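You operate a simulated robot arm through the tools that you are given. There is no shell and no other tool. Be economical: measure what you need, move in short steps, check, and stop when the job is done.

Carry out the task below with a simulated two-armed robot. There is one attempt and no reset: what you move stays moved.

Task
Unlock radio four, retune it to its crew's channel on the plan and turn it up loud.
Fine: hold it with one hand while pressing the lock key; it ends on, in the ready tray. Set down upright: radio.

Only the result counts: the job must be done as asked and must still hold three seconds after the hand-in. Knocking over, shifting, dropping, spilling or breaking anything else fails it.

Robot
Two 7-joint arms with two-finger parallel grippers on one trunk, on a base that drives. Base frame: it is fixed to the floor where the robot stands at the start and does not move with it; the origin is under the middle of the robot, x ahead of it, y to its left, z up; the surface under the hand at the start is at about z = 80. Readings come in cm, degrees, newtons and seconds.
The left shoulder is at the start at [5, 17.7, 117.9], the right one opposite. With the tool pointing down near the work surface each hand reaches from about 10 to 68 cm from the robot's upright axis, wherever it stands, measured 20 degrees to its own side. Places, roughly: blue antenna (2x2x12 cm) [50, -70, 90]; green antenna (2x2x12 cm) [50, -80, 90]; inside of the ready tray [70, -30, 80]; radio [-175, 150, 75]; yellow antenna (2x2x12 cm) [50, -80, 90]. Payload 3.43 kg a hand.
The TCP of each hand is the grasp point between the finger pads, 3.4 cm short of the fingertips. In the tool frame z runs along the fingers and y along their closing line. Largest opening 12.8 cm; finger width 2.4, thickness 1.2; the body of the gripper, 4.8 by 13 cm, starts 9.6 cm behind the TCP.
Orientation is that of the tool frame in the base frame, as a unit quaternion [x, y, z, w]. With the fingers straight down and closing along the base's y, the tool's x points along the base's -x, its y along +y and its z along -z.

Tools
- The arms move only by the tool jog_arm. It takes "left_motion", "right_motion" or both (then of equal length, played together; a hand with none holds still); each is a list of rows, each an object (a shift or turn left out is 0, a gripper value left out holds the last) with "rotation": the turn, a rotation vector about the base's x, y, z in degrees, a list of three; "xyz": the shift along the base's x, y, z in mm, a list of three; "gripper": the gripper command, from -1 (shut) to 1 (fully open), values between in proportion. In form: [{"rotation": [wx, wy, wz], "xyz": [x, y, z], "gripper": gripper}, ...]. A call has 1 to 20 rows; each row is the pose to reach, as a shift and turn from the pose commanded when the call began. Each row takes 0.2 s and may step no farther than 5 cm and 8.6 degrees from the row before; otherwise, or with a gripper value out of range, the whole call is refused. Where a pose cannot be reached the arm comes as near as it can. A force on the tool above 50 N (or 10 N above the force at the start of the call, whichever is more), or a blocked arm, ends the call early, and 0.2 s more pass. Each finger travels about 10.8 cm/s and halts on what it meets, pressing with about 25 N; the grip force reading is that of the motor and also rises with nothing between the fingers. The clock runs only during rows and for 0.2 s after the last one: add rows that repeat a pose to give the fingers time. The reply holds the time, the measured pose of the TCP, the force on the tool along the base axes, the opening and the grip force, in the units named above and with some noise, with the torque about the TCP (base axes, N m) and any sound that the robot's microphone picked up.
- Cameras (640 x 400 px; columns grow to the right, rows downward): "scene" is now at [16.32, -2.97, 138.31]; the picture's right is [-0.25, -0.97, 0.00], its down [-0.32, 0.08, -0.95] and it looks along [0.92, -0.23, -0.33] (base axes); focal length 214 px, centre (320, 200). "left" rides on the left gripper at [7.6, 1.1, -16] in its tool frame; the picture's right is [-0.15, 0.99, 0.00], its down [-0.88, -0.13, -0.46] and it looks along [-0.45, -0.07, 0.89] (tool axes); focal length 234 px, centre (320, 200). "right" rides on the right gripper at [7.6, -1.1, -16] in its tool frame; the picture's right is [0.15, 0.99, 0.00], its down [-0.88, 0.13, -0.46] and it looks along [-0.45, 0.07, 0.89] (tool axes); focal length 234 px, centre (320, 200). There is no depth. A picture from a camera that has moved, and an enlarged one, comes with that camera's place and axes in the base frame and with its lens. The place of the scene camera against the robot may be out by one fixed shift of up to 2.5 cm in any direction.
- grab_frame(camera): a new picture of that camera. It takes no simulated time.
- slide_trunk(by): slides the trunk up (or, below 0, down) by that many cm; the arms and the scene camera ride with it, the base frame stays. It gives what a move gives, with no picture.
- roll_base(legs): drives the robot by 1 to 6 legs, each [ahead, turn to the left] in cm and degrees, along the robot's own axes; the way and the turn of a leg run together, so that a leg with both is an arc; at most 150 cm and 180 degrees a leg. The arms and the cameras ride along, it lands a little off, and it stops where it bumps. It gives what a move gives.
- pan_tilt(pan, tilt): turns the head with the scene camera to pan (to the left, within 80 degrees either way) and tilt (down, from -29 to 69), counted from straight ahead of the robot. It gives what a move gives.
- inspect(camera, box): a new picture of the part [left, top, right, bottom] of that camera's present view, enlarged. It takes no simulated time.
- sign_off(): hands the job in; it is judged then, once.

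Go step by step. Nothing tells you exact positions but the pictures and the camera data: compare them with the known pose of the tool, close in by small moves and look again before you grip or let go. The budget is 120 turns and 92 pictures, counting those below and the enlarged ones. Unless the task says otherwise, let go and move clear before handing in, and close with one line.

The tools are called after "Call:" as a command line: name --argument value ..., lists and objects as JSON in quotes. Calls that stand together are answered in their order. jog_arm: Moves the arms, as the interface text tells. Its arguments: {"type":"object","properties":{"left_motion":{"type":"array"},"right_motion":{"type":"array"}},"required":[]} The other tools are called the same way: slide_trunk (by) slides the trunk up or down; roll_base (legs) drives the base; pan_tilt (pan, tilt) turns the head that bears the scene camera; grab_frame (camera) takes a picture; inspect (camera, box) takes an enlarged picture of a part of a camera's view; sign_off () hands the job in.

At the start:

```text
clock: 0.0
left_position: [36.68, 6.7, 131.29]
left_orientation: [-0.001, 1.0, -0.001, 0.0]
left_contact_force: [-0.5, 0.2, 0.4]
left_moment: [-0.04, 0.03, 0.02]
left_grip_width: 12.82
left_gripper_force: 0.1
right_position: [40.83, -30.38, 127.02]
right_orientation: [-0.001, 1.0, 0.0, 0.001]
right_contact_force: [-0.1, 0.4, 0.2]
right_moment: [0.0, 0.01, 0.01]
right_grip_width: 12.83
right_gripper_force: 0.0
trunk travel left (down, up): [-35.0, 5.1]
robot x, y, heading: [-0.24, 0.02, -0.1]
head pan, tilt: [-14.2, 19.0]
```

scene: 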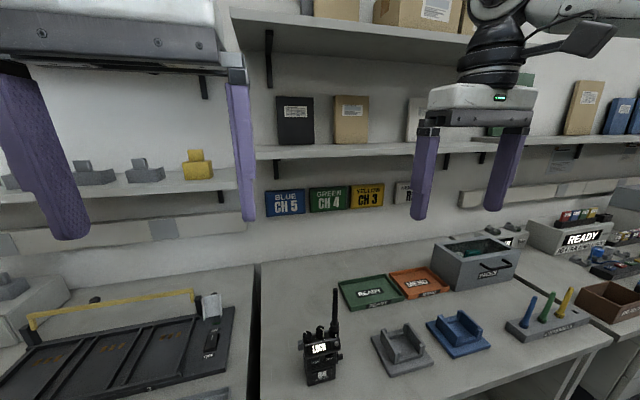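
right: 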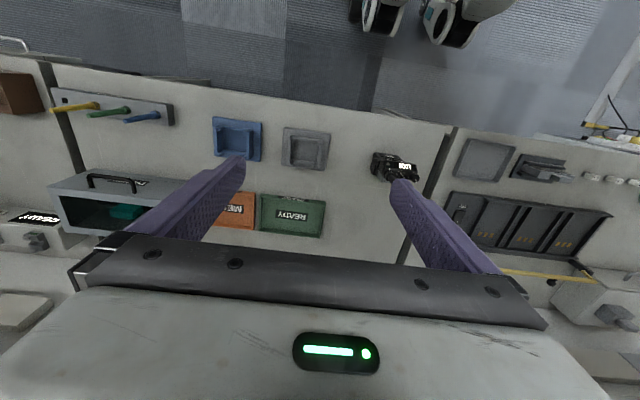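
left: 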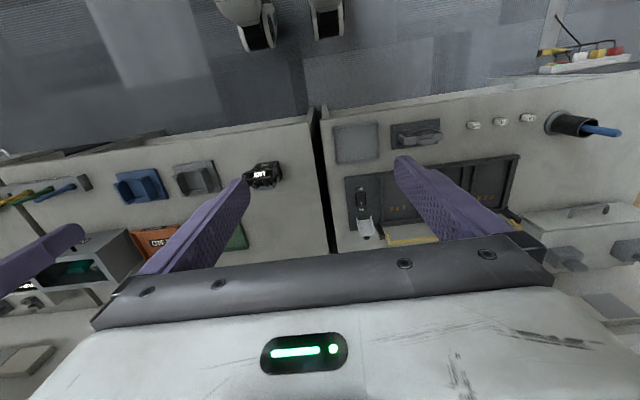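

I see a radio on the bench with a lit display, ready and memo trays, cradles, an antenna rack and channel cards on the wall. I'll zoom in on the details before moving.

Call:
inspect --camera "scene" --box '[260, 270, 420, 390]'

Call:
inspect --camera "scene" --box '[250, 170, 430, 230]'

Call:
inspect --camera "scene" --box '[420, 180, 640, 340]'

Call:
pan_tilt --pan 30 --tilt 25

Call:
grab_frame --camera "scene"

```text
3.33 times, centred on (340, 330) of scene
camera zoom: at [16.32, -2.97, 138.31], right [-0.25, -0.97, 0.0], down [-0.32, 0.08, -0.95], along [0.92, -0.23, -0.33], focal length 715 px, centre (253, -233)
```

zoom: 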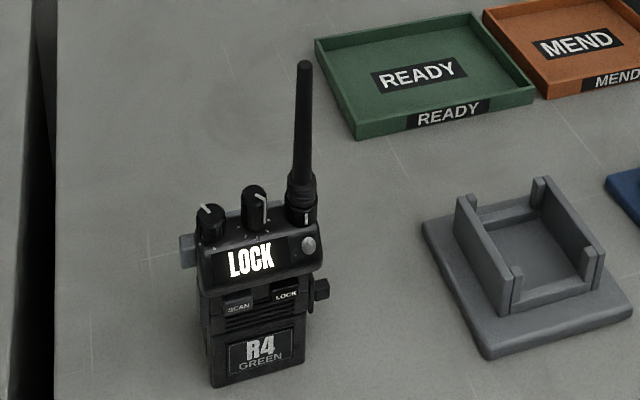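

```text
3.56 times, centred on (340, 200) of scene
camera zoom: at [16.32, -2.97, 138.31], right [-0.25, -0.97, 0.0], down [-0.32, 0.08, -0.95], along [0.92, -0.23, -0.33], focal length 763 px, centre (249, 200)
```

zoom: 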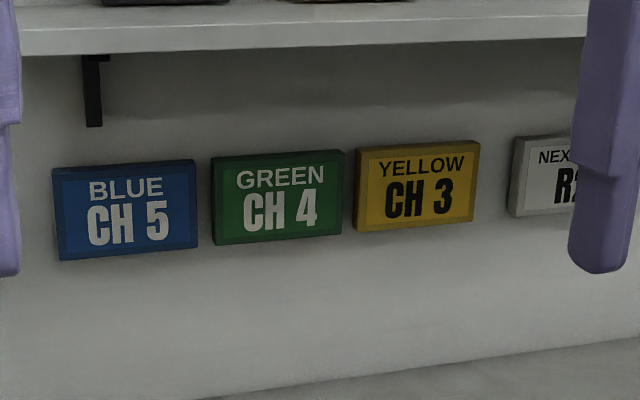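

```text
2.50 times, centred on (530, 260) of scene
camera zoom: at [16.32, -2.97, 138.31], right [-0.25, -0.97, 0.0], down [-0.32, 0.08, -0.95], along [0.92, -0.23, -0.33], focal length 536 px, centre (-205, 50)
```

zoom: 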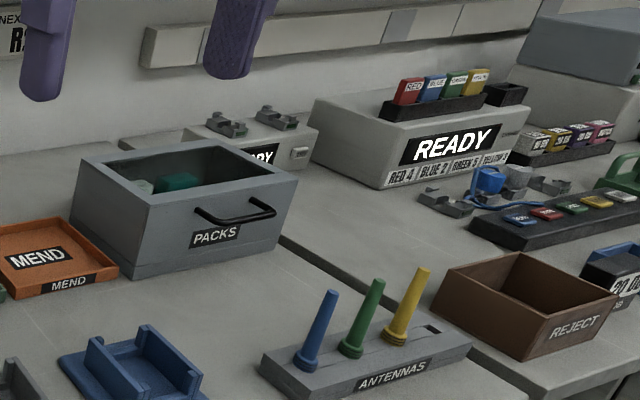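

```text
clock: 1.1
left_position: [36.6, 6.64, 131.22]
left_orientation: [-0.001, 1.0, -0.001, -0.001]
left_contact_force: [-0.1, 0.1, -0.1]
left_moment: [0.03, -0.02, 0.0]
left_grip_width: 12.79
left_gripper_force: 0.1
right_position: [40.78, -30.37, 126.98]
right_orientation: [0.001, 1.0, 0.0, 0.0]
right_contact_force: [-0.4, 0.2, -0.5]
right_moment: [0.02, -0.01, 0.01]
right_grip_width: 12.8
right_gripper_force: 0.0
trunk travel left (down, up): [-35.0, 5.1]
robot x, y, heading: [-0.07, -0.18, -0.1]
head pan, tilt: [30.0, 25.0]
```

```text
85 pictures are left
camera scene: at [15.26, 3.92, 137.34], right [0.5, -0.87, 0.0], down [-0.37, -0.21, -0.91], along [0.79, 0.45, -0.42], focal length 214 px, centre (320, 200)
```

scene: 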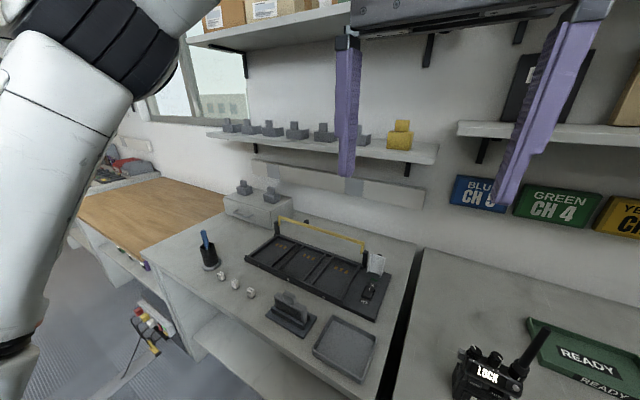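

The bench radio is R4 GREEN, locked, and the plan shows GREEN = CH 4. I'll check the remaining sign and the far left, where another radio is listed.

Call:
pan_tilt --pan 80 --tilt 20

Call:
grab_frame --camera "scene"

Call:
pan_tilt --pan -28 --tilt 30

Call:
grab_frame --camera "scene"

```text
clock: 2.3
left_position: [36.64, 6.64, 131.16]
left_orientation: [-0.001, 1.0, 0.0, 0.0]
left_contact_force: [0.7, 0.3, 0.5]
left_moment: [0.04, -0.03, -0.03]
left_grip_width: 12.79
left_gripper_force: 0.0
right_position: [40.8, -30.34, 126.86]
right_orientation: [-0.001, 1.0, 0.0, 0.0]
right_contact_force: [0.0, -0.6, 0.2]
right_moment: [-0.01, -0.01, 0.0]
right_grip_width: 12.81
right_gripper_force: 0.0
trunk travel left (down, up): [-35.0, 5.1]
robot x, y, heading: [-0.13, -0.06, 0.1]
head pan, tilt: [80.0, 20.0]
```

```text
84 pictures are left
camera scene: at [8.9, 8.49, 138.15], right [0.98, -0.17, 0.0], down [-0.06, -0.34, -0.94], along [0.16, 0.93, -0.34], focal length 214 px, centre (320, 200)
```

scene: 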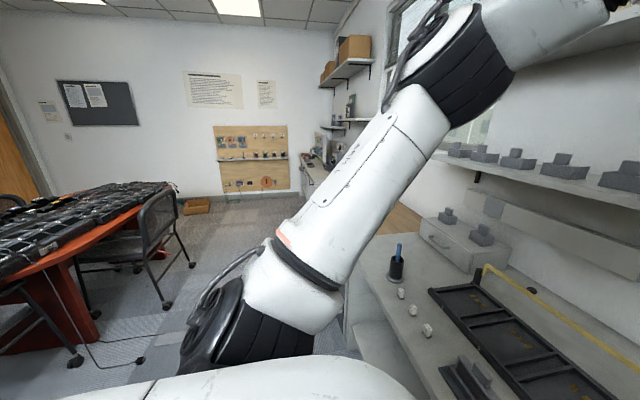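

```text
clock: 4.2
left_position: [36.7, 6.63, 131.15]
left_orientation: [-0.001, 1.0, -0.001, 0.0]
left_contact_force: [0.3, -0.2, -0.5]
left_moment: [0.02, 0.0, 0.0]
left_grip_width: 12.77
left_gripper_force: 0.0
right_position: [40.74, -30.38, 126.92]
right_orientation: [-0.001, 1.0, 0.0, -0.001]
right_contact_force: [0.3, 0.7, 0.6]
right_moment: [0.02, -0.01, 0.0]
right_grip_width: 12.79
right_gripper_force: 0.0
trunk travel left (down, up): [-35.0, 5.1]
robot x, y, heading: [-0.35, -0.29, -0.1]
head pan, tilt: [-28.0, 30.0]
```

```text
83 pictures are left
camera scene: at [15.27, -4.92, 136.54], right [-0.47, -0.88, 0.0], down [-0.44, 0.23, -0.87], along [0.76, -0.41, -0.5], focal length 214 px, centre (320, 200)
```

scene: 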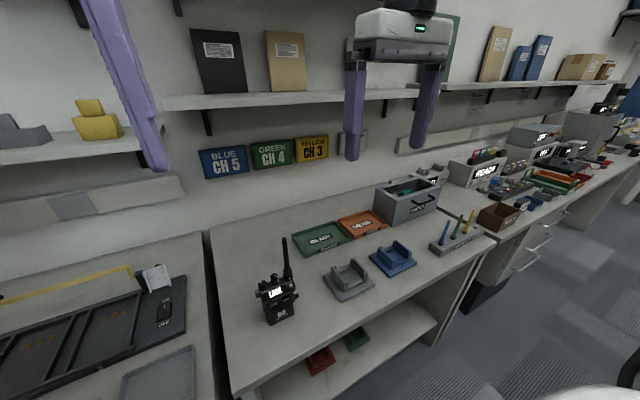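

R4 stands at about (50, -11). Zoomed views look crisp, so I'll inspect its controls closely.

Call:
inspect --camera "scene" --box '[245, 230, 309, 330]'

Call:
inspect --camera "scene" --box '[255, 268, 303, 298]'

Call:
inspect --camera "left" --box '[235, 150, 299, 190]'

Call:
inspect --camera "right" --box '[360, 140, 424, 190]'

```text
4.00 times, centred on (277, 280) of scene
camera zoom: at [15.27, -4.92, 136.54], right [-0.47, -0.88, 0.0], down [-0.44, 0.23, -0.87], along [0.76, -0.41, -0.5], focal length 858 px, centre (492, -120)
```

zoom: 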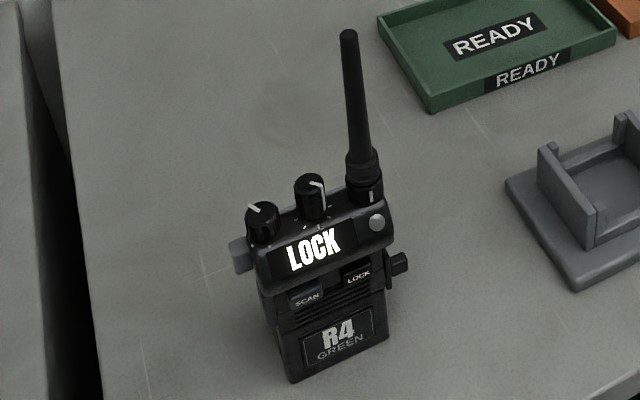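

```text
13.33 times, centred on (279, 283) of scene
camera zoom: at [15.27, -4.92, 136.54], right [-0.47, -0.88, 0.0], down [-0.44, 0.23, -0.87], along [0.76, -0.41, -0.5], focal length 2860 px, centre (867, -907)
```

zoom: 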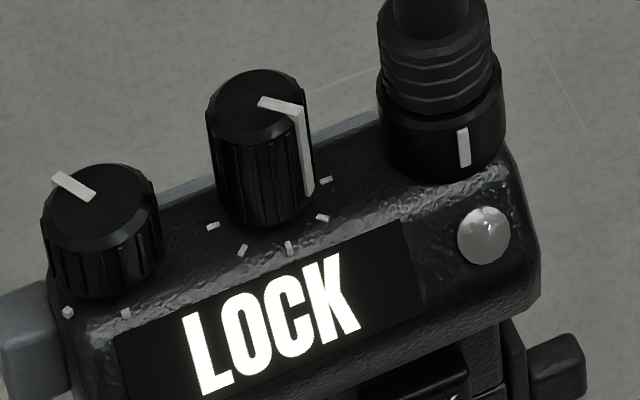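

```text
10.00 times, centred on (267, 170) of left
camera zoom: at [29.05, 7.86, 147.15], right [0.14, 0.99, 0.0], down [0.88, -0.13, 0.46], along [0.45, -0.07, -0.89], focal length 2342 px, centre (850, 500)
```

zoom: 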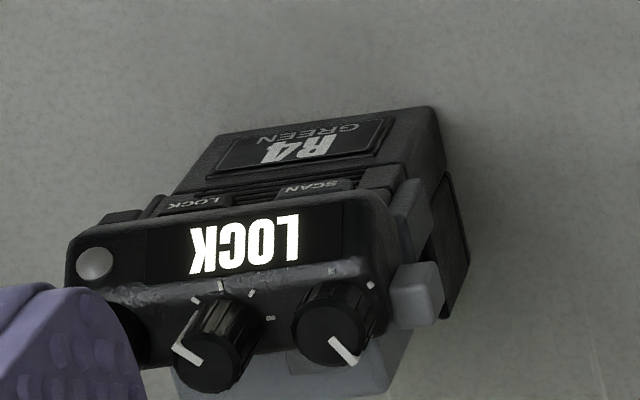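

```text
8.00 times, centred on (392, 165) of right
camera zoom: at [33.24, -31.44, 142.94], right [-0.15, 0.99, 0.0], down [0.88, 0.13, 0.46], along [0.45, 0.07, -0.89], focal length 1873 px, centre (-256, 480)
```

zoom: 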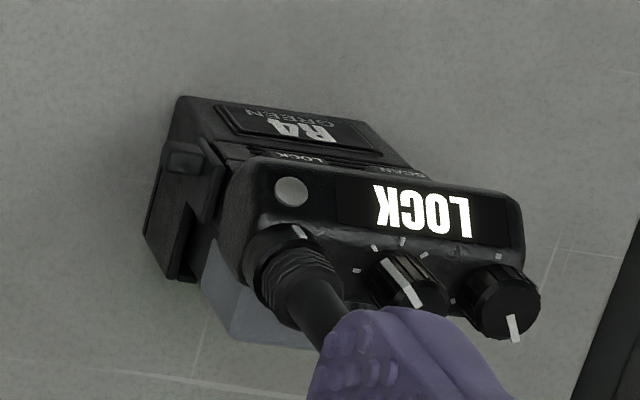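

Next I'll hover the right hand over the radio, staying above the antenna at about z 106, to get a top view of the knobs.

Call:
jog_arm --right_motion '[{"xyz": [20, 40, 0]}, {"xyz": [40, 85, -20]}, {"xyz": [60, 130, -40]}, {"xyz": [60, 180, -80]}, {"xyz": [60, 180, -80]}]' --left_motion '[{"xyz": [0, 40, 0]}, {"xyz": [0, 80, 0]}, {"xyz": [0, 100, 0]}, {"xyz": [0, 100, 0]}, {"xyz": [0, 100, 0]}]'

Call:
grab_frame --camera "right"

Call:
inspect --camera "right" --box '[270, 100, 366, 160]'

```text
refused: row 2 steps farther than a row can; nothing moved
```

```text
78 pictures are left
camera right: at [33.24, -31.44, 142.94], right [-0.15, 0.99, 0.0], down [0.88, 0.13, 0.46], along [0.45, 0.07, -0.89], focal length 234 px, centre (320, 200)
```

right: 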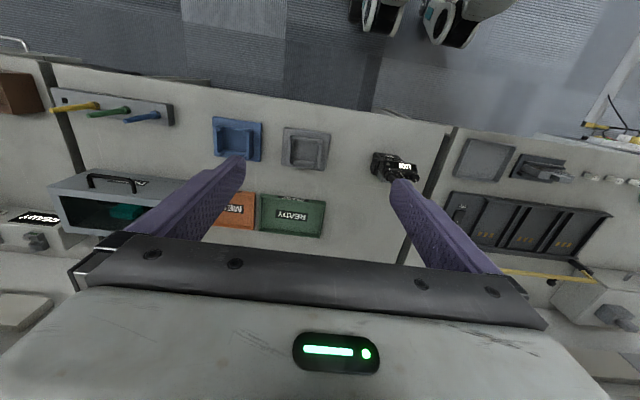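

```text
6.67 times, centred on (318, 130) of right
camera zoom: at [33.24, -31.44, 142.94], right [-0.15, 0.99, 0.0], down [0.88, 0.13, 0.46], along [0.45, 0.07, -0.89], focal length 1561 px, centre (333, 667)
```

zoom: 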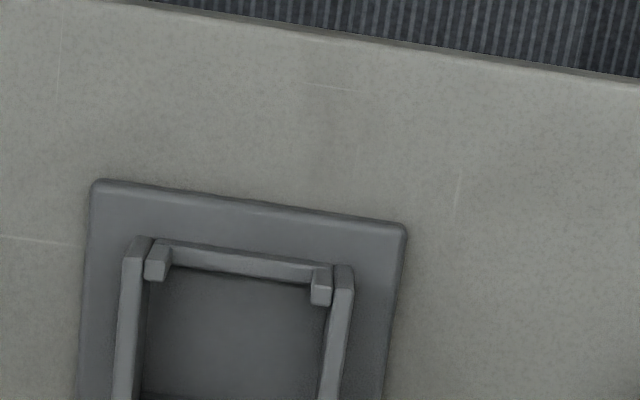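

The call was refused because a step was too long. I'll repeat it with shorter steps.

Call:
jog_arm --right_motion '[{"xyz": [12, 36, 0]}, {"xyz": [24, 72, -16]}, {"xyz": [36, 108, -32]}, {"xyz": [48, 144, -48]}, {"xyz": [60, 180, -64]}, {"xyz": [60, 180, -80]}, {"xyz": [60, 180, -80]}]' --left_motion '[{"xyz": [0, 40, 0]}, {"xyz": [0, 80, 0]}, {"xyz": [0, 100, 0]}, {"xyz": [0, 100, 0]}, {"xyz": [0, 100, 0]}, {"xyz": [0, 100, 0]}, {"xyz": [0, 100, 0]}]'

Call:
grab_frame --camera "right"

```text
clock: 5.8
left_position: [36.81, 16.56, 131.05]
left_orientation: [0.0, 1.0, -0.001, 0.0]
left_contact_force: [-0.1, 0.1, 0.6]
left_moment: [0.0, -0.01, 0.01]
left_grip_width: 12.8
left_gripper_force: 0.0
right_position: [44.18, -16.68, 119.32]
right_orientation: [0.0, 1.0, 0.0, 0.0]
right_contact_force: [0.1, 0.4, -0.1]
right_moment: [0.0, -0.05, -0.02]
right_grip_width: 12.81
right_gripper_force: 0.0
right hand out of reach, approached as far as the arm can: row 4, 5, 6, 7
trunk travel left (down, up): [-35.0, 5.1]
robot x, y, heading: [-0.19, 0.07, -0.1]
head pan, tilt: [-28.0, 30.0]
```

```text
76 pictures are left
camera right: at [36.71, -17.76, 135.4], right [-0.15, 0.99, 0.0], down [0.88, 0.13, 0.46], along [0.45, 0.07, -0.89], focal length 234 px, centre (320, 200)
```

right: 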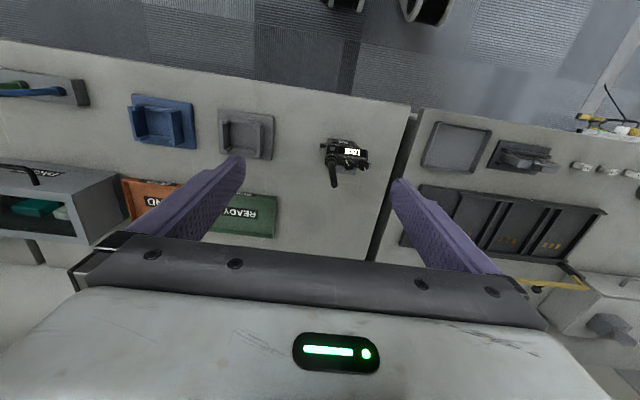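

Call:
inspect --camera "right" --box '[312, 130, 376, 190]'

Call:
inspect --camera "right" --box '[326, 140, 374, 170]'

```text
6.67 times, centred on (344, 160) of right
camera zoom: at [36.71, -17.76, 135.4], right [-0.15, 0.99, 0.0], down [0.88, 0.13, 0.46], along [0.45, 0.07, -0.89], focal length 1561 px, centre (160, 467)
```

zoom: 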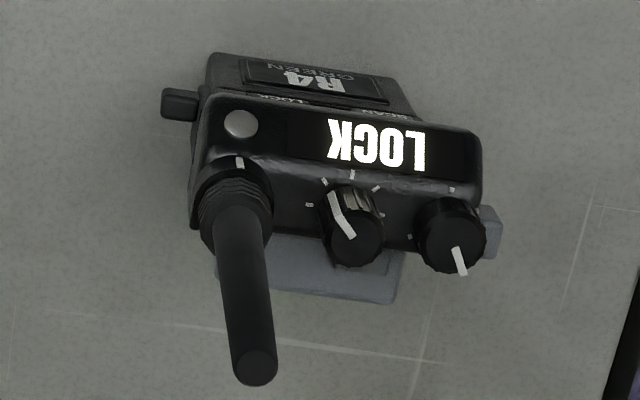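

```text
13.33 times, centred on (350, 155) of right
camera zoom: at [36.71, -17.76, 135.4], right [-0.15, 0.99, 0.0], down [0.88, 0.13, 0.46], along [0.45, 0.07, -0.89], focal length 3122 px, centre (-80, 800)
```

zoom: 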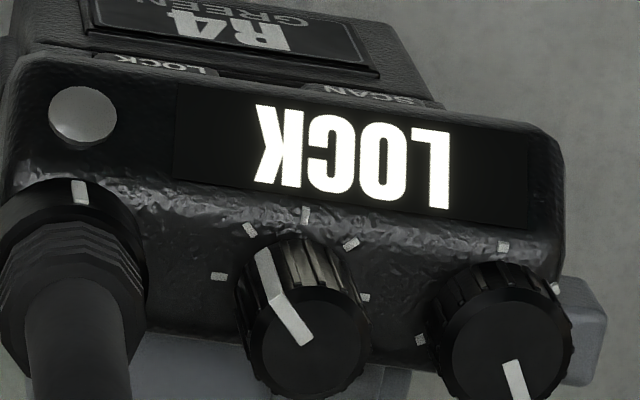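

R4 is square to the base, with its knobs at about (49.3, -10.7) for channel and (49.3, -7.7) for volume. The antenna is at y -13.7, reaching about z 105. The left hand will hold the radio from its left side, so I'll back the right hand off and turn the left hand first.

Call:
jog_arm --right_motion '[{"xyz": [-10, -30, 0]}, {"xyz": [-20, -60, 0]}, {"xyz": [-40, -90, 0]}, {"xyz": [-60, -120, 0]}, {"xyz": [-60, -140, 0]}, {"xyz": [-60, -140, 0]}, {"xyz": [-60, -140, 0]}, {"xyz": [-60, -140, 0]}, {"xyz": [-60, -140, 0]}, {"xyz": [-60, -140, 0]}, {"xyz": [-60, -140, 0]}, {"xyz": [-60, -140, 0]}]' --left_motion '[{"rotation": [0, 0, 8]}, {"rotation": [0, 0, 16]}, {"rotation": [0, 0, 24]}, {"rotation": [0, 0, 32]}, {"rotation": [0, 0, 40]}, {"rotation": [0, 0, 48]}, {"rotation": [0, 0, 56]}, {"rotation": [0, 0, 64]}, {"rotation": [0, 0, 72]}, {"rotation": [0, 0, 80]}, {"rotation": [0, 0, 88]}, {"rotation": [0, 0, 90]}]'

```text
clock: 8.3
left_position: [36.68, 16.76, 131.28]
left_orientation: [0.708, -0.706, 0.001, -0.001]
left_contact_force: [0.4, -0.5, -1.0]
left_moment: [0.0, 0.0, 0.0]
left_grip_width: 12.8
left_gripper_force: 0.0
right_position: [37.99, -30.83, 119.39]
right_orientation: [0.0, 1.0, 0.001, 0.0]
right_contact_force: [-0.1, 0.8, -0.4]
right_moment: [-0.01, 0.01, 0.0]
right_grip_width: 12.79
right_gripper_force: 0.1
trunk travel left (down, up): [-35.0, 5.1]
robot x, y, heading: [0.22, -0.18, -0.1]
head pan, tilt: [-28.0, 30.0]
```

Call:
jog_arm --left_motion '[{"rotation": [-7.5, 0, 0], "xyz": [10, 0, -25]}, {"rotation": [-15, 0, 0], "xyz": [20, 0, -50]}, {"rotation": [-22.5, 0, 0], "xyz": [30, 0, -80]}, {"rotation": [-30, 0, 0], "xyz": [40, 0, -110]}, {"rotation": [-37.5, 0, 0], "xyz": [55, 0, -140]}, {"rotation": [-45, 0, 0], "xyz": [70, 0, -170]}, {"rotation": [-52.5, 0, 0], "xyz": [90, 0, -200]}, {"rotation": [-60, 0, 0], "xyz": [110, 0, -230]}, {"rotation": [-60, 0, 0], "xyz": [110, 0, -230]}]'

Call:
grab_frame --camera "left"

Call:
grab_frame --camera "scene"

```text
clock: 10.3
left_position: [47.75, 16.56, 108.18]
left_orientation: [0.613, -0.612, 0.354, 0.353]
left_contact_force: [-0.5, -0.7, -0.7]
left_moment: [0.0, 0.03, 0.01]
left_grip_width: 12.81
left_gripper_force: 0.0
right_position: [37.97, -30.84, 119.57]
right_orientation: [0.0, 1.0, 0.0, 0.0]
right_contact_force: [0.1, 0.4, -0.6]
right_moment: [-0.04, 0.0, -0.02]
right_grip_width: 12.79
right_gripper_force: 0.0
trunk travel left (down, up): [-35.0, 5.1]
robot x, y, heading: [0.18, -0.07, 0.1]
head pan, tilt: [-28.0, 30.0]
```

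```text
73 pictures are left
camera left: at [46.58, 26.67, 122.86], right [-0.99, 0.07, -0.13], down [0.13, 0.83, -0.54], along [0.07, -0.55, -0.83], focal length 234 px, centre (320, 200)
```

left: 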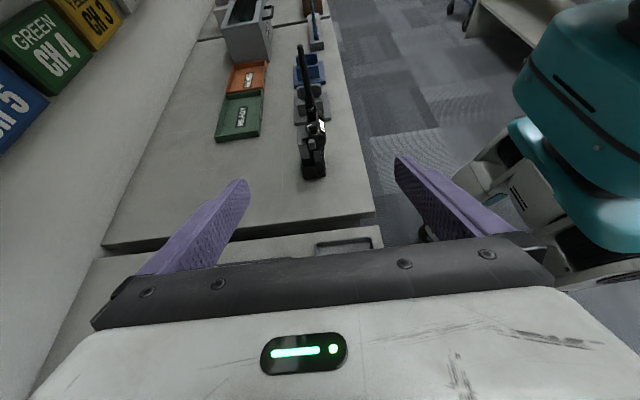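

```text
72 pictures are left
camera scene: at [15.24, -4.95, 136.55], right [-0.47, -0.88, 0.0], down [-0.44, 0.23, -0.87], along [0.76, -0.41, -0.5], focal length 214 px, centre (320, 200)
```

scene: 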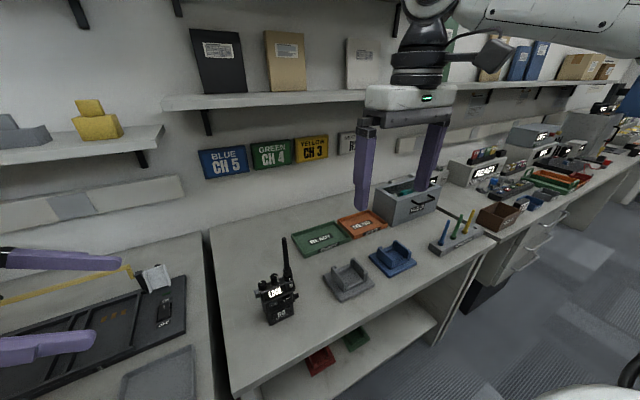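

Good approach view. I'll zoom in on the radio's side.

Call:
inspect --camera "left" --box '[272, 110, 352, 190]'

```text
5.00 times, centred on (312, 150) of left
camera zoom: at [46.58, 26.67, 122.86], right [-0.99, 0.07, -0.13], down [0.13, 0.83, -0.54], along [0.07, -0.55, -0.83], focal length 1171 px, centre (360, 450)
```

zoom: 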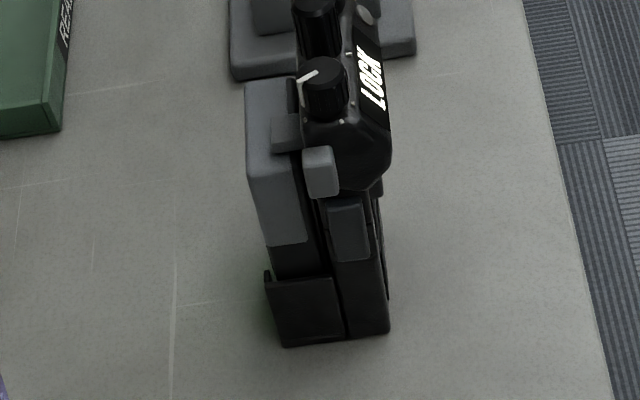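

The radio's base spans about x 48.4–53.3 and y -13.5 to -8. I'll move to a pre-grasp 12 cm back along the tool.

Call:
jog_arm --left_motion '[{"xyz": [6, -32, -35]}, {"xyz": [12, -64, -70]}, {"xyz": [18, -96, -105]}, {"xyz": [25, -128, -140]}, {"xyz": [32, -150, -165]}, {"xyz": [32, -169, -182]}, {"xyz": [32, -169, -182]}]'

Call:
grab_frame --camera "left"

Call:
grab_frame --camera "scene"

```text
clock: 11.9
left_position: [50.91, -0.04, 89.85]
left_orientation: [0.614, -0.611, 0.354, 0.353]
left_contact_force: [0.2, 0.9, -0.3]
left_moment: [0.0, 0.0, 0.02]
left_grip_width: 12.78
left_gripper_force: 0.1
right_position: [37.99, -30.86, 119.54]
right_orientation: [0.0, 1.0, 0.0, 0.0]
right_contact_force: [0.1, 0.1, -0.4]
right_moment: [-0.01, 0.01, 0.01]
right_grip_width: 12.8
right_gripper_force: 0.1
trunk travel left (down, up): [-35.0, 5.1]
robot x, y, heading: [-0.02, 0.2, 0.2]
head pan, tilt: [-28.0, 30.0]
```

```text
70 pictures are left
camera left: at [49.67, 9.97, 104.52], right [-0.99, 0.07, -0.13], down [0.13, 0.84, -0.53], along [0.07, -0.55, -0.84], focal length 234 px, centre (320, 200)
```

left: 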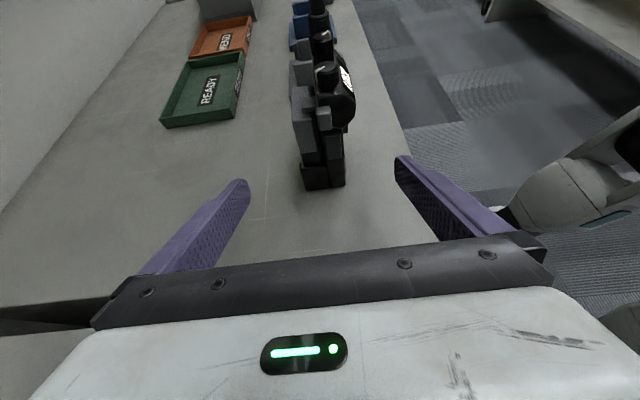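

```text
69 pictures are left
camera scene: at [15.26, -4.91, 136.54], right [-0.47, -0.88, 0.0], down [-0.44, 0.23, -0.87], along [0.76, -0.41, -0.5], focal length 214 px, centre (320, 200)
```

scene: 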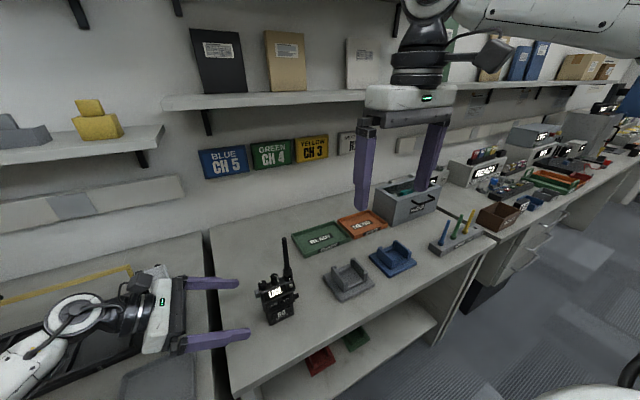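

Base corners confirmed: x 48.5–53.3, left side at y -7.8. I'll advance along the tool axis.

Call:
jog_arm --left_motion '[{"xyz": [0, -27, -15]}, {"xyz": [0, -54, -30]}, {"xyz": [0, -80, -44]}, {"xyz": [0, -107, -58]}, {"xyz": [0, -107, -58]}]'

Call:
grab_frame --camera "left"

Call:
inspect --camera "scene" --box '[220, 230, 316, 330]'

```text
clock: 13.2
left_position: [50.83, -11.01, 84.06]
left_orientation: [0.613, -0.612, 0.353, 0.353]
left_contact_force: [-0.3, 0.7, -0.8]
left_moment: [0.0, -0.01, 0.02]
left_grip_width: 12.82
left_gripper_force: 0.0
right_position: [38.03, -30.89, 119.51]
right_orientation: [0.0, 1.0, 0.0, -0.001]
right_contact_force: [0.2, 0.6, -1.0]
right_moment: [-0.03, -0.01, -0.01]
right_grip_width: 12.79
right_gripper_force: 0.0
trunk travel left (down, up): [-35.0, 5.1]
robot x, y, heading: [0.1, -0.48, -0.1]
head pan, tilt: [-28.0, 30.0]
```

```text
68 pictures are left
camera left: at [49.58, -0.89, 98.65], right [-0.99, 0.07, -0.13], down [0.13, 0.84, -0.53], along [0.07, -0.55, -0.84], focal length 234 px, centre (320, 200)
```

left: 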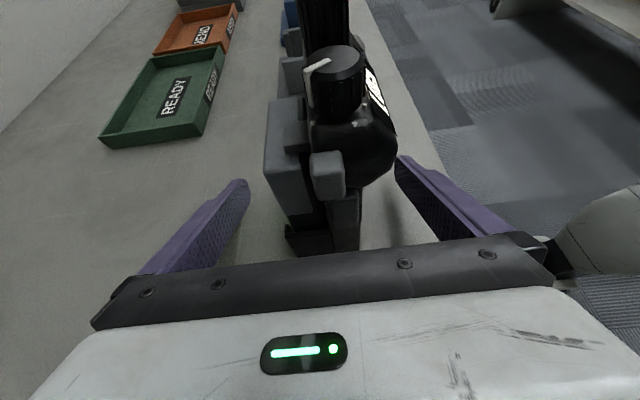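

```text
4.00 times, centred on (268, 280) of scene
camera zoom: at [15.26, -4.91, 136.54], right [-0.47, -0.88, 0.0], down [-0.44, 0.23, -0.87], along [0.76, -0.41, -0.5], focal length 858 px, centre (528, -120)
```

zoom: 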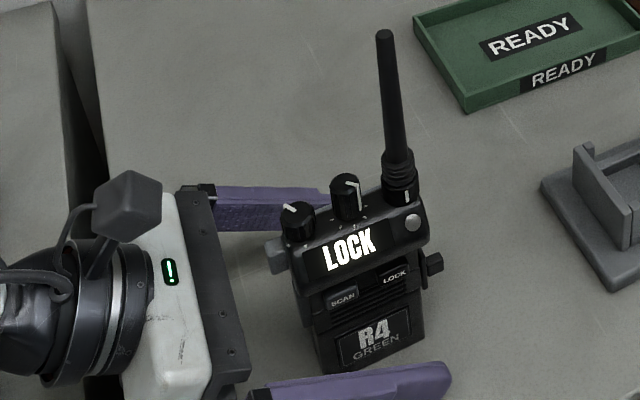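

The fingers straddle the lower body, below the keys. Closing now.

Call:
jog_arm --left_motion '[{"gripper": 0.0}, {"gripper": -0.1}, {"gripper": -0.2}, {"gripper": -0.3}, {"gripper": -1}, {"gripper": -1}, {"gripper": -1}]'

Call:
inspect --camera "scene" --box '[220, 230, 316, 330]'

Call:
grab_frame --camera "left"

```text
clock: 14.8
left_position: [50.79, -10.91, 84.13]
left_orientation: [0.614, -0.611, 0.354, 0.352]
left_contact_force: [1.8, -0.4, -0.5]
left_moment: [-0.06, -0.16, 0.01]
left_grip_width: 5.16
left_gripper_force: 24.9
right_position: [37.99, -30.91, 119.58]
right_orientation: [0.0, 1.0, 0.001, 0.0]
right_contact_force: [0.3, 0.0, -0.6]
right_moment: [-0.02, 0.02, 0.02]
right_grip_width: 12.81
right_gripper_force: 0.1
trunk travel left (down, up): [-35.0, 5.1]
robot x, y, heading: [-0.37, -0.32, -0.3]
head pan, tilt: [-28.0, 30.0]
```

```text
4.00 times, centred on (268, 280) of scene
camera zoom: at [15.27, -4.93, 136.54], right [-0.47, -0.88, 0.0], down [-0.44, 0.23, -0.87], along [0.76, -0.41, -0.5], focal length 858 px, centre (528, -120)
```

zoom: 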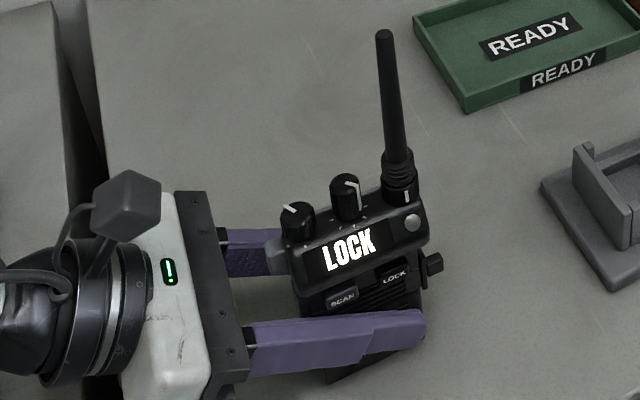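

```text
65 pictures are left
camera left: at [49.6, -0.87, 98.68], right [-0.99, 0.07, -0.13], down [0.13, 0.84, -0.53], along [0.07, -0.55, -0.84], focal length 234 px, centre (320, 200)
```

left: 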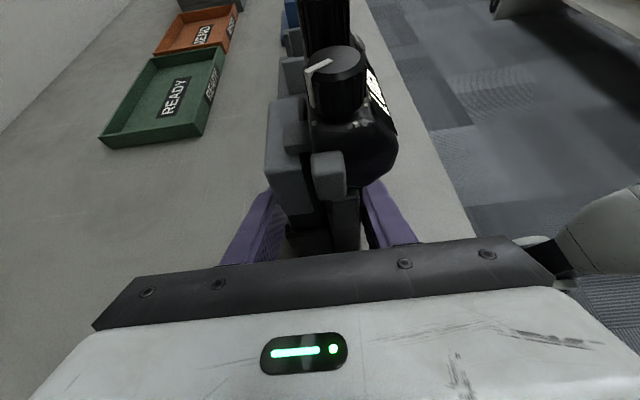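

The radio is held firmly (5.2 cm). Now I'll pitch the right hand to point forward and slightly down, with fingers closed, for pressing the LOCK key.

Call:
jog_arm --right_motion '[{"rotation": [0, -7.5, 0], "gripper": -1, "xyz": [0, 0, -20]}, {"rotation": [0, -15, 0], "xyz": [0, 0, -40]}, {"rotation": [0, -22.5, 0], "xyz": [0, 0, -60]}, {"rotation": [0, -30, 0], "xyz": [0, 20, -80]}, {"rotation": [0, -37.5, 0], "xyz": [0, 40, -100]}, {"rotation": [0, -45, 0], "xyz": [0, 70, -120]}, {"rotation": [0, -52.5, 0], "xyz": [0, 100, -140]}, {"rotation": [0, -60, 0], "xyz": [0, 130, -170]}, {"rotation": [0, -60, 0], "xyz": [0, 160, -200]}, {"rotation": [0, -60, 0], "xyz": [0, 186, -230]}, {"rotation": [0, -60, 0], "xyz": [0, 186, -270]}, {"rotation": [0, -60, 0], "xyz": [0, 186, -270]}]'

Call:
grab_frame --camera "right"

Call:
grab_frame --camera "scene"

```text
clock: 17.4
left_position: [50.77, -10.95, 84.21]
left_orientation: [0.613, -0.611, 0.355, 0.353]
left_contact_force: [0.3, -0.5, 7.0]
left_moment: [0.38, -0.06, -0.06]
left_grip_width: 5.16
left_gripper_force: 25.3
right_position: [44.8, -17.44, 96.35]
right_orientation: [0.0, 0.866, 0.001, 0.5]
right_contact_force: [-0.9, -0.5, 0.4]
right_moment: [0.03, 0.02, 0.01]
right_grip_width: 0.01
right_gripper_force: 25.1
right hand out of reach, approached as far as the arm can: row 5, 6, 7, 8, 9, 10, 11, 12
trunk travel left (down, up): [-35.0, 5.1]
robot x, y, heading: [0.27, -0.15, -0.2]
head pan, tilt: [-28.0, 30.0]
```

```text
64 pictures are left
camera right: at [27.29, -18.52, 97.7], right [-0.07, 0.99, -0.12], down [0.04, 0.13, 0.99], along [1.0, 0.07, -0.05], focal length 234 px, centre (320, 200)
```

right: 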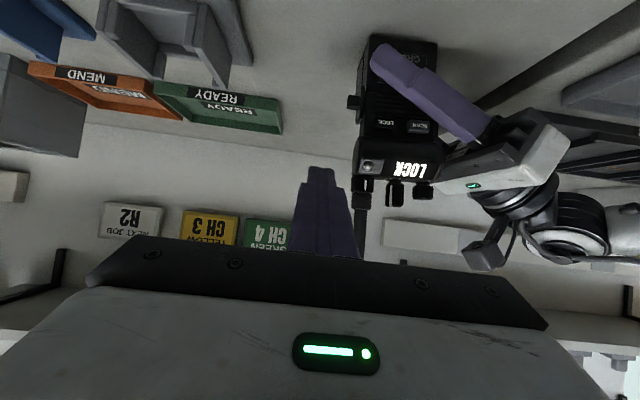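

```text
63 pictures are left
camera scene: at [15.21, -4.93, 136.55], right [-0.47, -0.88, 0.0], down [-0.44, 0.23, -0.87], along [0.76, -0.41, -0.5], focal length 214 px, centre (320, 200)
```

scene: 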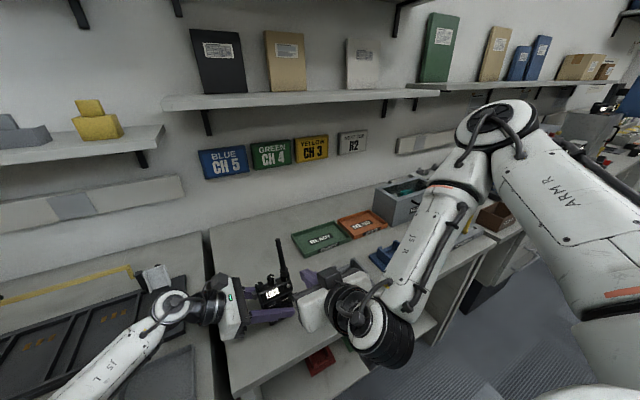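

The right wrist is folded too close to its shoulder for this press. I'll back it off a little, then lift the radio with the left hand and set it down 6 cm further forward.

Call:
jog_arm --right_motion '[{"xyz": [-10, -30, 10]}, {"xyz": [-20, -60, 20]}, {"xyz": [-20, -60, 20]}, {"xyz": [-20, -60, 20]}, {"xyz": [-20, -60, 20]}, {"xyz": [-20, -60, 20]}, {"xyz": [-20, -60, 20]}, {"xyz": [-20, -60, 20]}, {"xyz": [-20, -60, 20]}]' --left_motion '[{"xyz": [0, 0, 0]}, {"xyz": [0, 0, 10]}, {"xyz": [0, 0, 20]}, {"xyz": [20, 0, 20]}, {"xyz": [40, 0, 20]}, {"xyz": [60, 0, 20]}, {"xyz": [60, 0, 10]}, {"xyz": [60, 0, 3]}, {"xyz": [60, 0, 1]}]'

Call:
grab_frame --camera "scene"

Call:
grab_frame --camera "left"

```text
clock: 19.4
left_position: [56.99, -11.01, 84.34]
left_orientation: [0.614, -0.611, 0.355, 0.353]
left_contact_force: [-0.1, 0.6, -4.0]
left_moment: [-0.05, -0.01, -0.01]
left_grip_width: 5.16
left_gripper_force: 25.4
right_position: [46.26, -23.55, 96.57]
right_orientation: [0.001, 0.866, 0.0, 0.5]
right_contact_force: [0.4, 0.5, -0.4]
right_moment: [0.03, 0.01, -0.01]
right_grip_width: 0.0
right_gripper_force: 25.2
right hand out of reach, approached as far as the arm can: row 1, 2, 3, 4, 5, 6, 7, 8, 9
trunk travel left (down, up): [-35.0, 5.1]
robot x, y, heading: [-0.18, 0.22, -0.1]
head pan, tilt: [-28.0, 30.0]
```

```text
62 pictures are left
camera scene: at [15.3, -4.94, 136.53], right [-0.47, -0.88, 0.0], down [-0.44, 0.23, -0.87], along [0.76, -0.41, -0.5], focal length 214 px, centre (320, 200)
```

scene: 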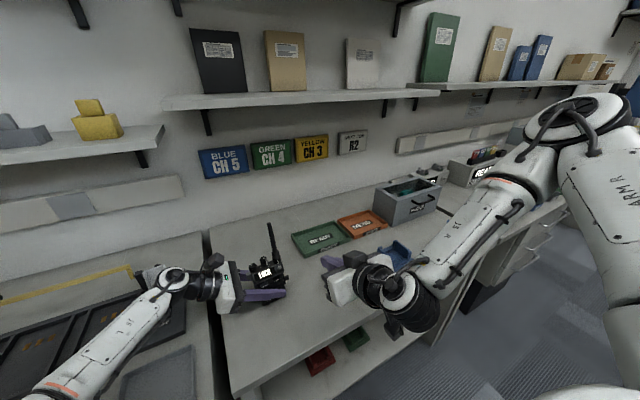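

```text
61 pictures are left
camera left: at [55.74, -0.89, 98.83], right [-0.99, 0.07, -0.13], down [0.13, 0.84, -0.53], along [0.07, -0.55, -0.84], focal length 234 px, centre (320, 200)
```

left: 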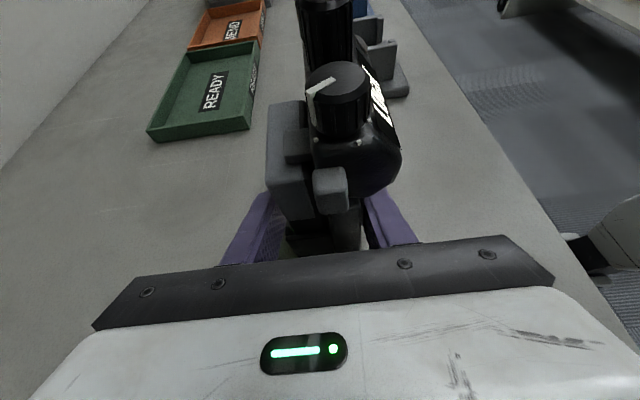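

Call:
jog_arm --left_motion '[{"xyz": [0, 0, -1.5]}, {"xyz": [0, 0, -3]}]'

Call:
grab_frame --camera "right"

```text
clock: 19.9
left_position: [56.88, -11.02, 84.3]
left_orientation: [0.613, -0.611, 0.356, 0.353]
left_contact_force: [-0.2, 3.8, 7.8]
left_moment: [0.55, 0.16, -0.05]
left_grip_width: 5.17
left_gripper_force: 25.3
right_position: [46.08, -23.42, 96.76]
right_orientation: [0.001, 0.865, 0.0, 0.501]
right_contact_force: [-0.2, 0.6, -0.1]
right_moment: [0.03, 0.0, -0.01]
right_grip_width: 0.0
right_gripper_force: 25.3
trunk travel left (down, up): [-35.0, 5.1]
robot x, y, heading: [-0.07, 0.03, 0.1]
head pan, tilt: [-28.0, 30.0]
```

```text
60 pictures are left
camera right: at [28.54, -24.6, 98.06], right [-0.07, 0.99, -0.13], down [0.04, 0.13, 0.99], along [1.0, 0.07, -0.05], focal length 234 px, centre (320, 200)
```

right: 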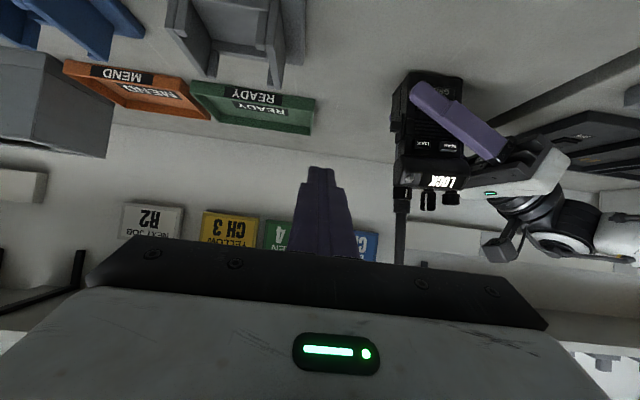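

Call:
inspect --camera "right" --box '[385, 110, 481, 200]'

```text
4.44 times, centred on (433, 155) of right
camera zoom: at [28.54, -24.6, 98.06], right [-0.07, 0.99, -0.13], down [0.04, 0.13, 0.99], along [1.0, 0.07, -0.05], focal length 1041 px, centre (-182, 400)
```

zoom: 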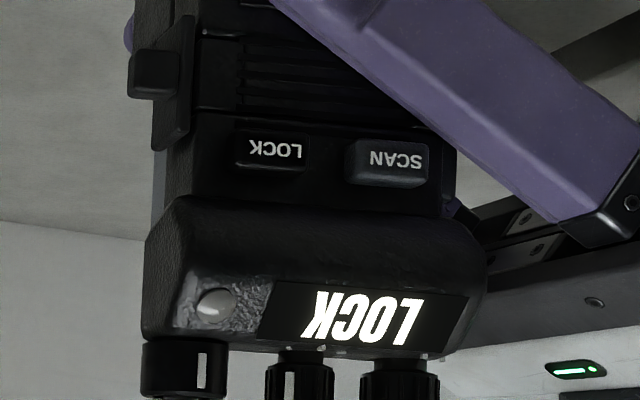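

LOCK key centre is at about (54, -12.0, 88.9) and SCAN is at y -9.0. I'll move the closed right fingertips to a point 3 cm in front of LOCK.

Call:
jog_arm --right_motion '[{"xyz": [6, 25, 0]}, {"xyz": [10, 50, -20]}, {"xyz": [12, 80, -40]}, {"xyz": [12, 110, -60]}, {"xyz": [12, 110, -72]}, {"xyz": [12, 110, -72]}]'

Call:
grab_frame --camera "right"

```text
clock: 21.4
left_position: [56.93, -11.12, 84.03]
left_orientation: [0.612, -0.612, 0.354, 0.353]
left_contact_force: [6.6, -1.3, 13.4]
left_moment: [0.54, -0.12, -0.18]
left_grip_width: 5.19
left_gripper_force: 25.1
right_position: [48.02, -18.09, 94.97]
right_orientation: [0.0, 0.866, 0.001, 0.5]
right_contact_force: [0.3, 0.1, -0.1]
right_moment: [0.01, -0.01, 0.01]
right_grip_width: 0.0
right_gripper_force: 24.8
right hand out of reach, approached as far as the arm can: row 3, 4, 5, 6
trunk travel left (down, up): [-35.0, 5.1]
robot x, y, heading: [0.21, -0.22, 0.2]
head pan, tilt: [-28.0, 30.0]
```

```text
58 pictures are left
camera right: at [30.41, -19.13, 96.39], right [-0.07, 0.99, -0.13], down [0.04, 0.13, 0.99], along [1.0, 0.07, -0.05], focal length 234 px, centre (320, 200)
```

right: 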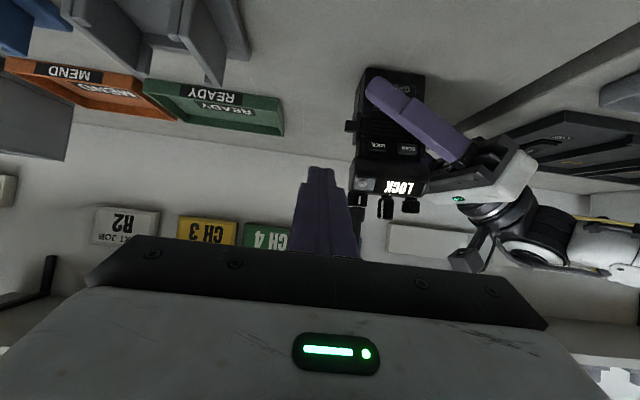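

Still at a joint limit, so I'll ease the pitch to 45° and try again.

Call:
jog_arm --right_motion '[{"rotation": [0, 7.5, 0], "xyz": [-5, 0, 0]}, {"rotation": [0, 15, 0], "xyz": [-10, 0, 0]}, {"rotation": [0, 15, 0], "xyz": [-10, 30, -10]}, {"rotation": [0, 15, 0], "xyz": [-10, 58, -20]}, {"rotation": [0, 15, 0], "xyz": [-10, 58, -30]}]'

```text
clock: 22.6
left_position: [56.76, -11.05, 84.07]
left_orientation: [0.613, -0.611, 0.354, 0.353]
left_contact_force: [2.0, -3.5, 11.9]
left_moment: [0.45, -0.12, -0.05]
left_grip_width: 5.16
left_gripper_force: 25.1
right_position: [46.84, -14.74, 94.07]
right_orientation: [0.0, 0.924, 0.002, 0.382]
right_contact_force: [0.8, 0.1, 0.2]
right_moment: [0.01, -0.02, -0.02]
right_grip_width: 0.0
right_gripper_force: 25.1
right hand out of reach, approached as far as the arm can: row 4, 5
trunk travel left (down, up): [-35.0, 5.1]
robot x, y, heading: [0.13, 0.04, 0.2]
head pan, tilt: [-28.0, 30.0]
```

Call:
jog_arm --right_motion '[{"xyz": [12, 5, 0]}, {"xyz": [22, 24, -5]}, {"xyz": [22, 24, -20]}, {"xyz": [22, 24, -25]}]'

Call:
grab_frame --camera "right"

```text
clock: 23.6
left_position: [56.91, -11.11, 84.14]
left_orientation: [0.613, -0.612, 0.355, 0.353]
left_contact_force: [-0.3, -5.1, 10.1]
left_moment: [0.39, -0.06, 0.02]
left_grip_width: 5.18
left_gripper_force: 24.9
right_position: [48.66, -14.97, 94.0]
right_orientation: [0.0, 0.924, 0.001, 0.383]
right_contact_force: [0.4, -0.5, 0.3]
right_moment: [-0.03, -0.01, 0.0]
right_grip_width: 0.02
right_gripper_force: 24.9
right hand out of reach, approached as far as the arm can: row 1, 2, 3, 4
trunk travel left (down, up): [-35.0, 5.1]
robot x, y, heading: [0.05, -0.15, 0.1]
head pan, tilt: [-28.0, 30.0]
```

```text
57 pictures are left
camera right: at [32.05, -16.07, 99.87], right [-0.1, 0.99, -0.1], down [0.3, 0.13, 0.95], along [0.95, 0.07, -0.31], focal length 234 px, centre (320, 200)
```

right: 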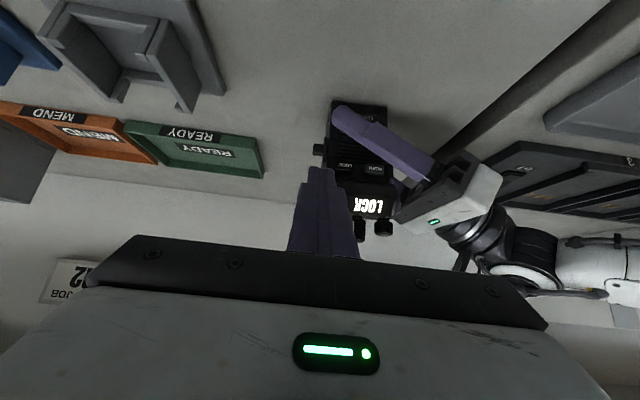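

Call:
jog_arm --right_motion '[{"rotation": [0, 0, 7], "xyz": [-5, 0, 0]}, {"rotation": [0, 0, 14], "xyz": [-10, 5, 0]}, {"rotation": [0, 0, 20], "xyz": [-10, 15, -10]}, {"rotation": [0, 0, 20], "xyz": [-5, 27, -15]}, {"rotation": [0, 0, 20], "xyz": [-5, 30, -25]}]'

```text
clock: 24.8
left_position: [56.9, -11.03, 84.1]
left_orientation: [0.613, -0.612, 0.354, 0.353]
left_contact_force: [-2.4, -3.1, 9.8]
left_moment: [0.36, 0.04, 0.06]
left_grip_width: 5.19
left_gripper_force: 24.9
right_position: [48.31, -12.21, 91.58]
right_orientation: [-0.16, 0.909, 0.067, 0.378]
right_contact_force: [-0.2, -0.3, -0.5]
right_moment: [0.02, 0.01, -0.01]
right_grip_width: 0.0
right_gripper_force: 24.7
trunk travel left (down, up): [-35.0, 5.1]
robot x, y, heading: [-0.26, -0.39, -0.2]
head pan, tilt: [-28.0, 30.0]
```

Yawing the hand 20° makes the spot reachable. I'll align 1 cm short of the key and check.

Call:
jog_arm --right_motion '[{"xyz": [5, 0, -12]}, {"xyz": [10, 0, -12]}, {"xyz": [10, 0, -12]}]'

Call:
inspect --camera "right" --box '[280, 100, 408, 220]'

Call:
inspect --camera "scene" --box '[230, 220, 326, 320]'

```text
clock: 25.6
left_position: [56.78, -11.08, 84.04]
left_orientation: [0.613, -0.612, 0.354, 0.353]
left_contact_force: [-2.6, -1.0, 10.7]
left_moment: [0.37, -0.01, 0.1]
left_grip_width: 5.17
left_gripper_force: 24.7
right_position: [49.33, -12.22, 90.5]
right_orientation: [-0.159, 0.91, 0.066, 0.378]
right_contact_force: [-0.5, 0.7, 0.2]
right_moment: [-0.02, 0.03, 0.03]
right_grip_width: 0.03
right_gripper_force: 24.9
trunk travel left (down, up): [-35.0, 5.1]
robot x, y, heading: [-0.18, -0.04, -0.1]
head pan, tilt: [-28.0, 30.0]
```

```text
3.33 times, centred on (344, 160) of right
camera zoom: at [34.16, -18.86, 96.44], right [-0.44, 0.89, -0.1], down [0.24, 0.22, 0.95], along [0.87, 0.39, -0.31], focal length 781 px, centre (240, 333)
```

zoom: 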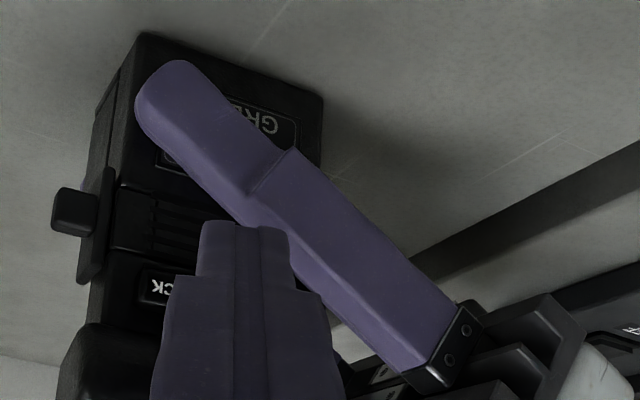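

```text
4.00 times, centred on (278, 270) of scene
camera zoom: at [15.14, -4.94, 136.56], right [-0.47, -0.88, 0.0], down [-0.44, 0.23, -0.87], along [0.77, -0.41, -0.5], focal length 858 px, centre (488, -80)
```

zoom: 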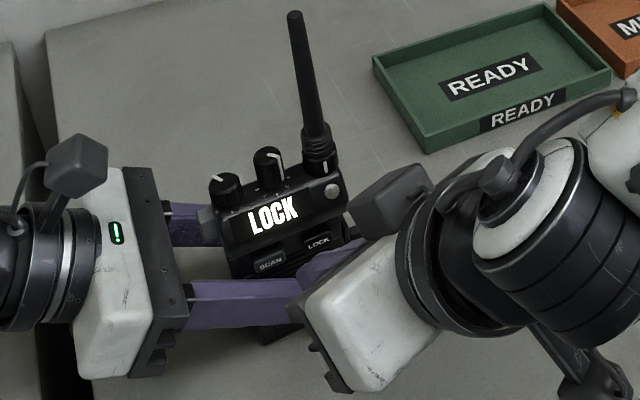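

Call:
jog_arm --right_motion '[{"xyz": [3, 0, 0]}, {"xyz": [6, 0, 0]}, {"xyz": [8, 0, 0]}, {"xyz": [10, 0, 0]}]'

Call:
inspect --camera "scene" --box '[245, 240, 309, 300]'

```text
clock: 26.6
left_position: [56.85, -11.04, 84.1]
left_orientation: [0.612, -0.612, 0.354, 0.354]
left_contact_force: [-2.4, -1.7, 8.8]
left_moment: [0.4, -0.01, 0.1]
left_grip_width: 5.17
left_gripper_force: 25.1
right_position: [50.29, -12.19, 90.55]
right_orientation: [-0.16, 0.91, 0.068, 0.377]
right_contact_force: [0.5, 0.4, -0.5]
right_moment: [0.01, 0.02, 0.03]
right_grip_width: 0.0
right_gripper_force: 24.6
right hand out of reach, approached as far as the arm can: row 4
trunk travel left (down, up): [-35.0, 5.1]
robot x, y, heading: [0.11, -0.05, -0.0]
head pan, tilt: [-28.0, 30.0]
```

```text
6.67 times, centred on (277, 270) of scene
camera zoom: at [15.15, -4.93, 136.56], right [-0.47, -0.88, 0.0], down [-0.44, 0.23, -0.87], along [0.77, -0.41, -0.5], focal length 1430 px, centre (607, -267)
```

zoom: 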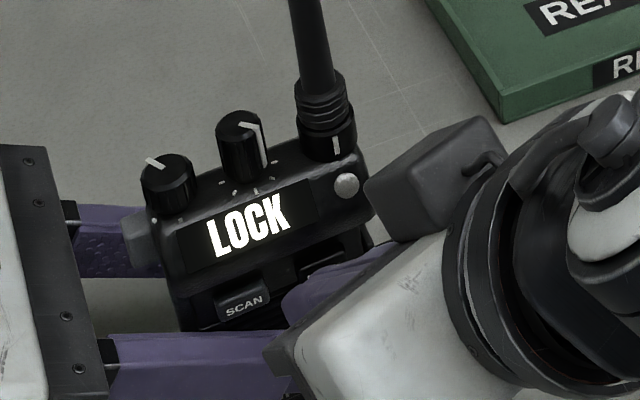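

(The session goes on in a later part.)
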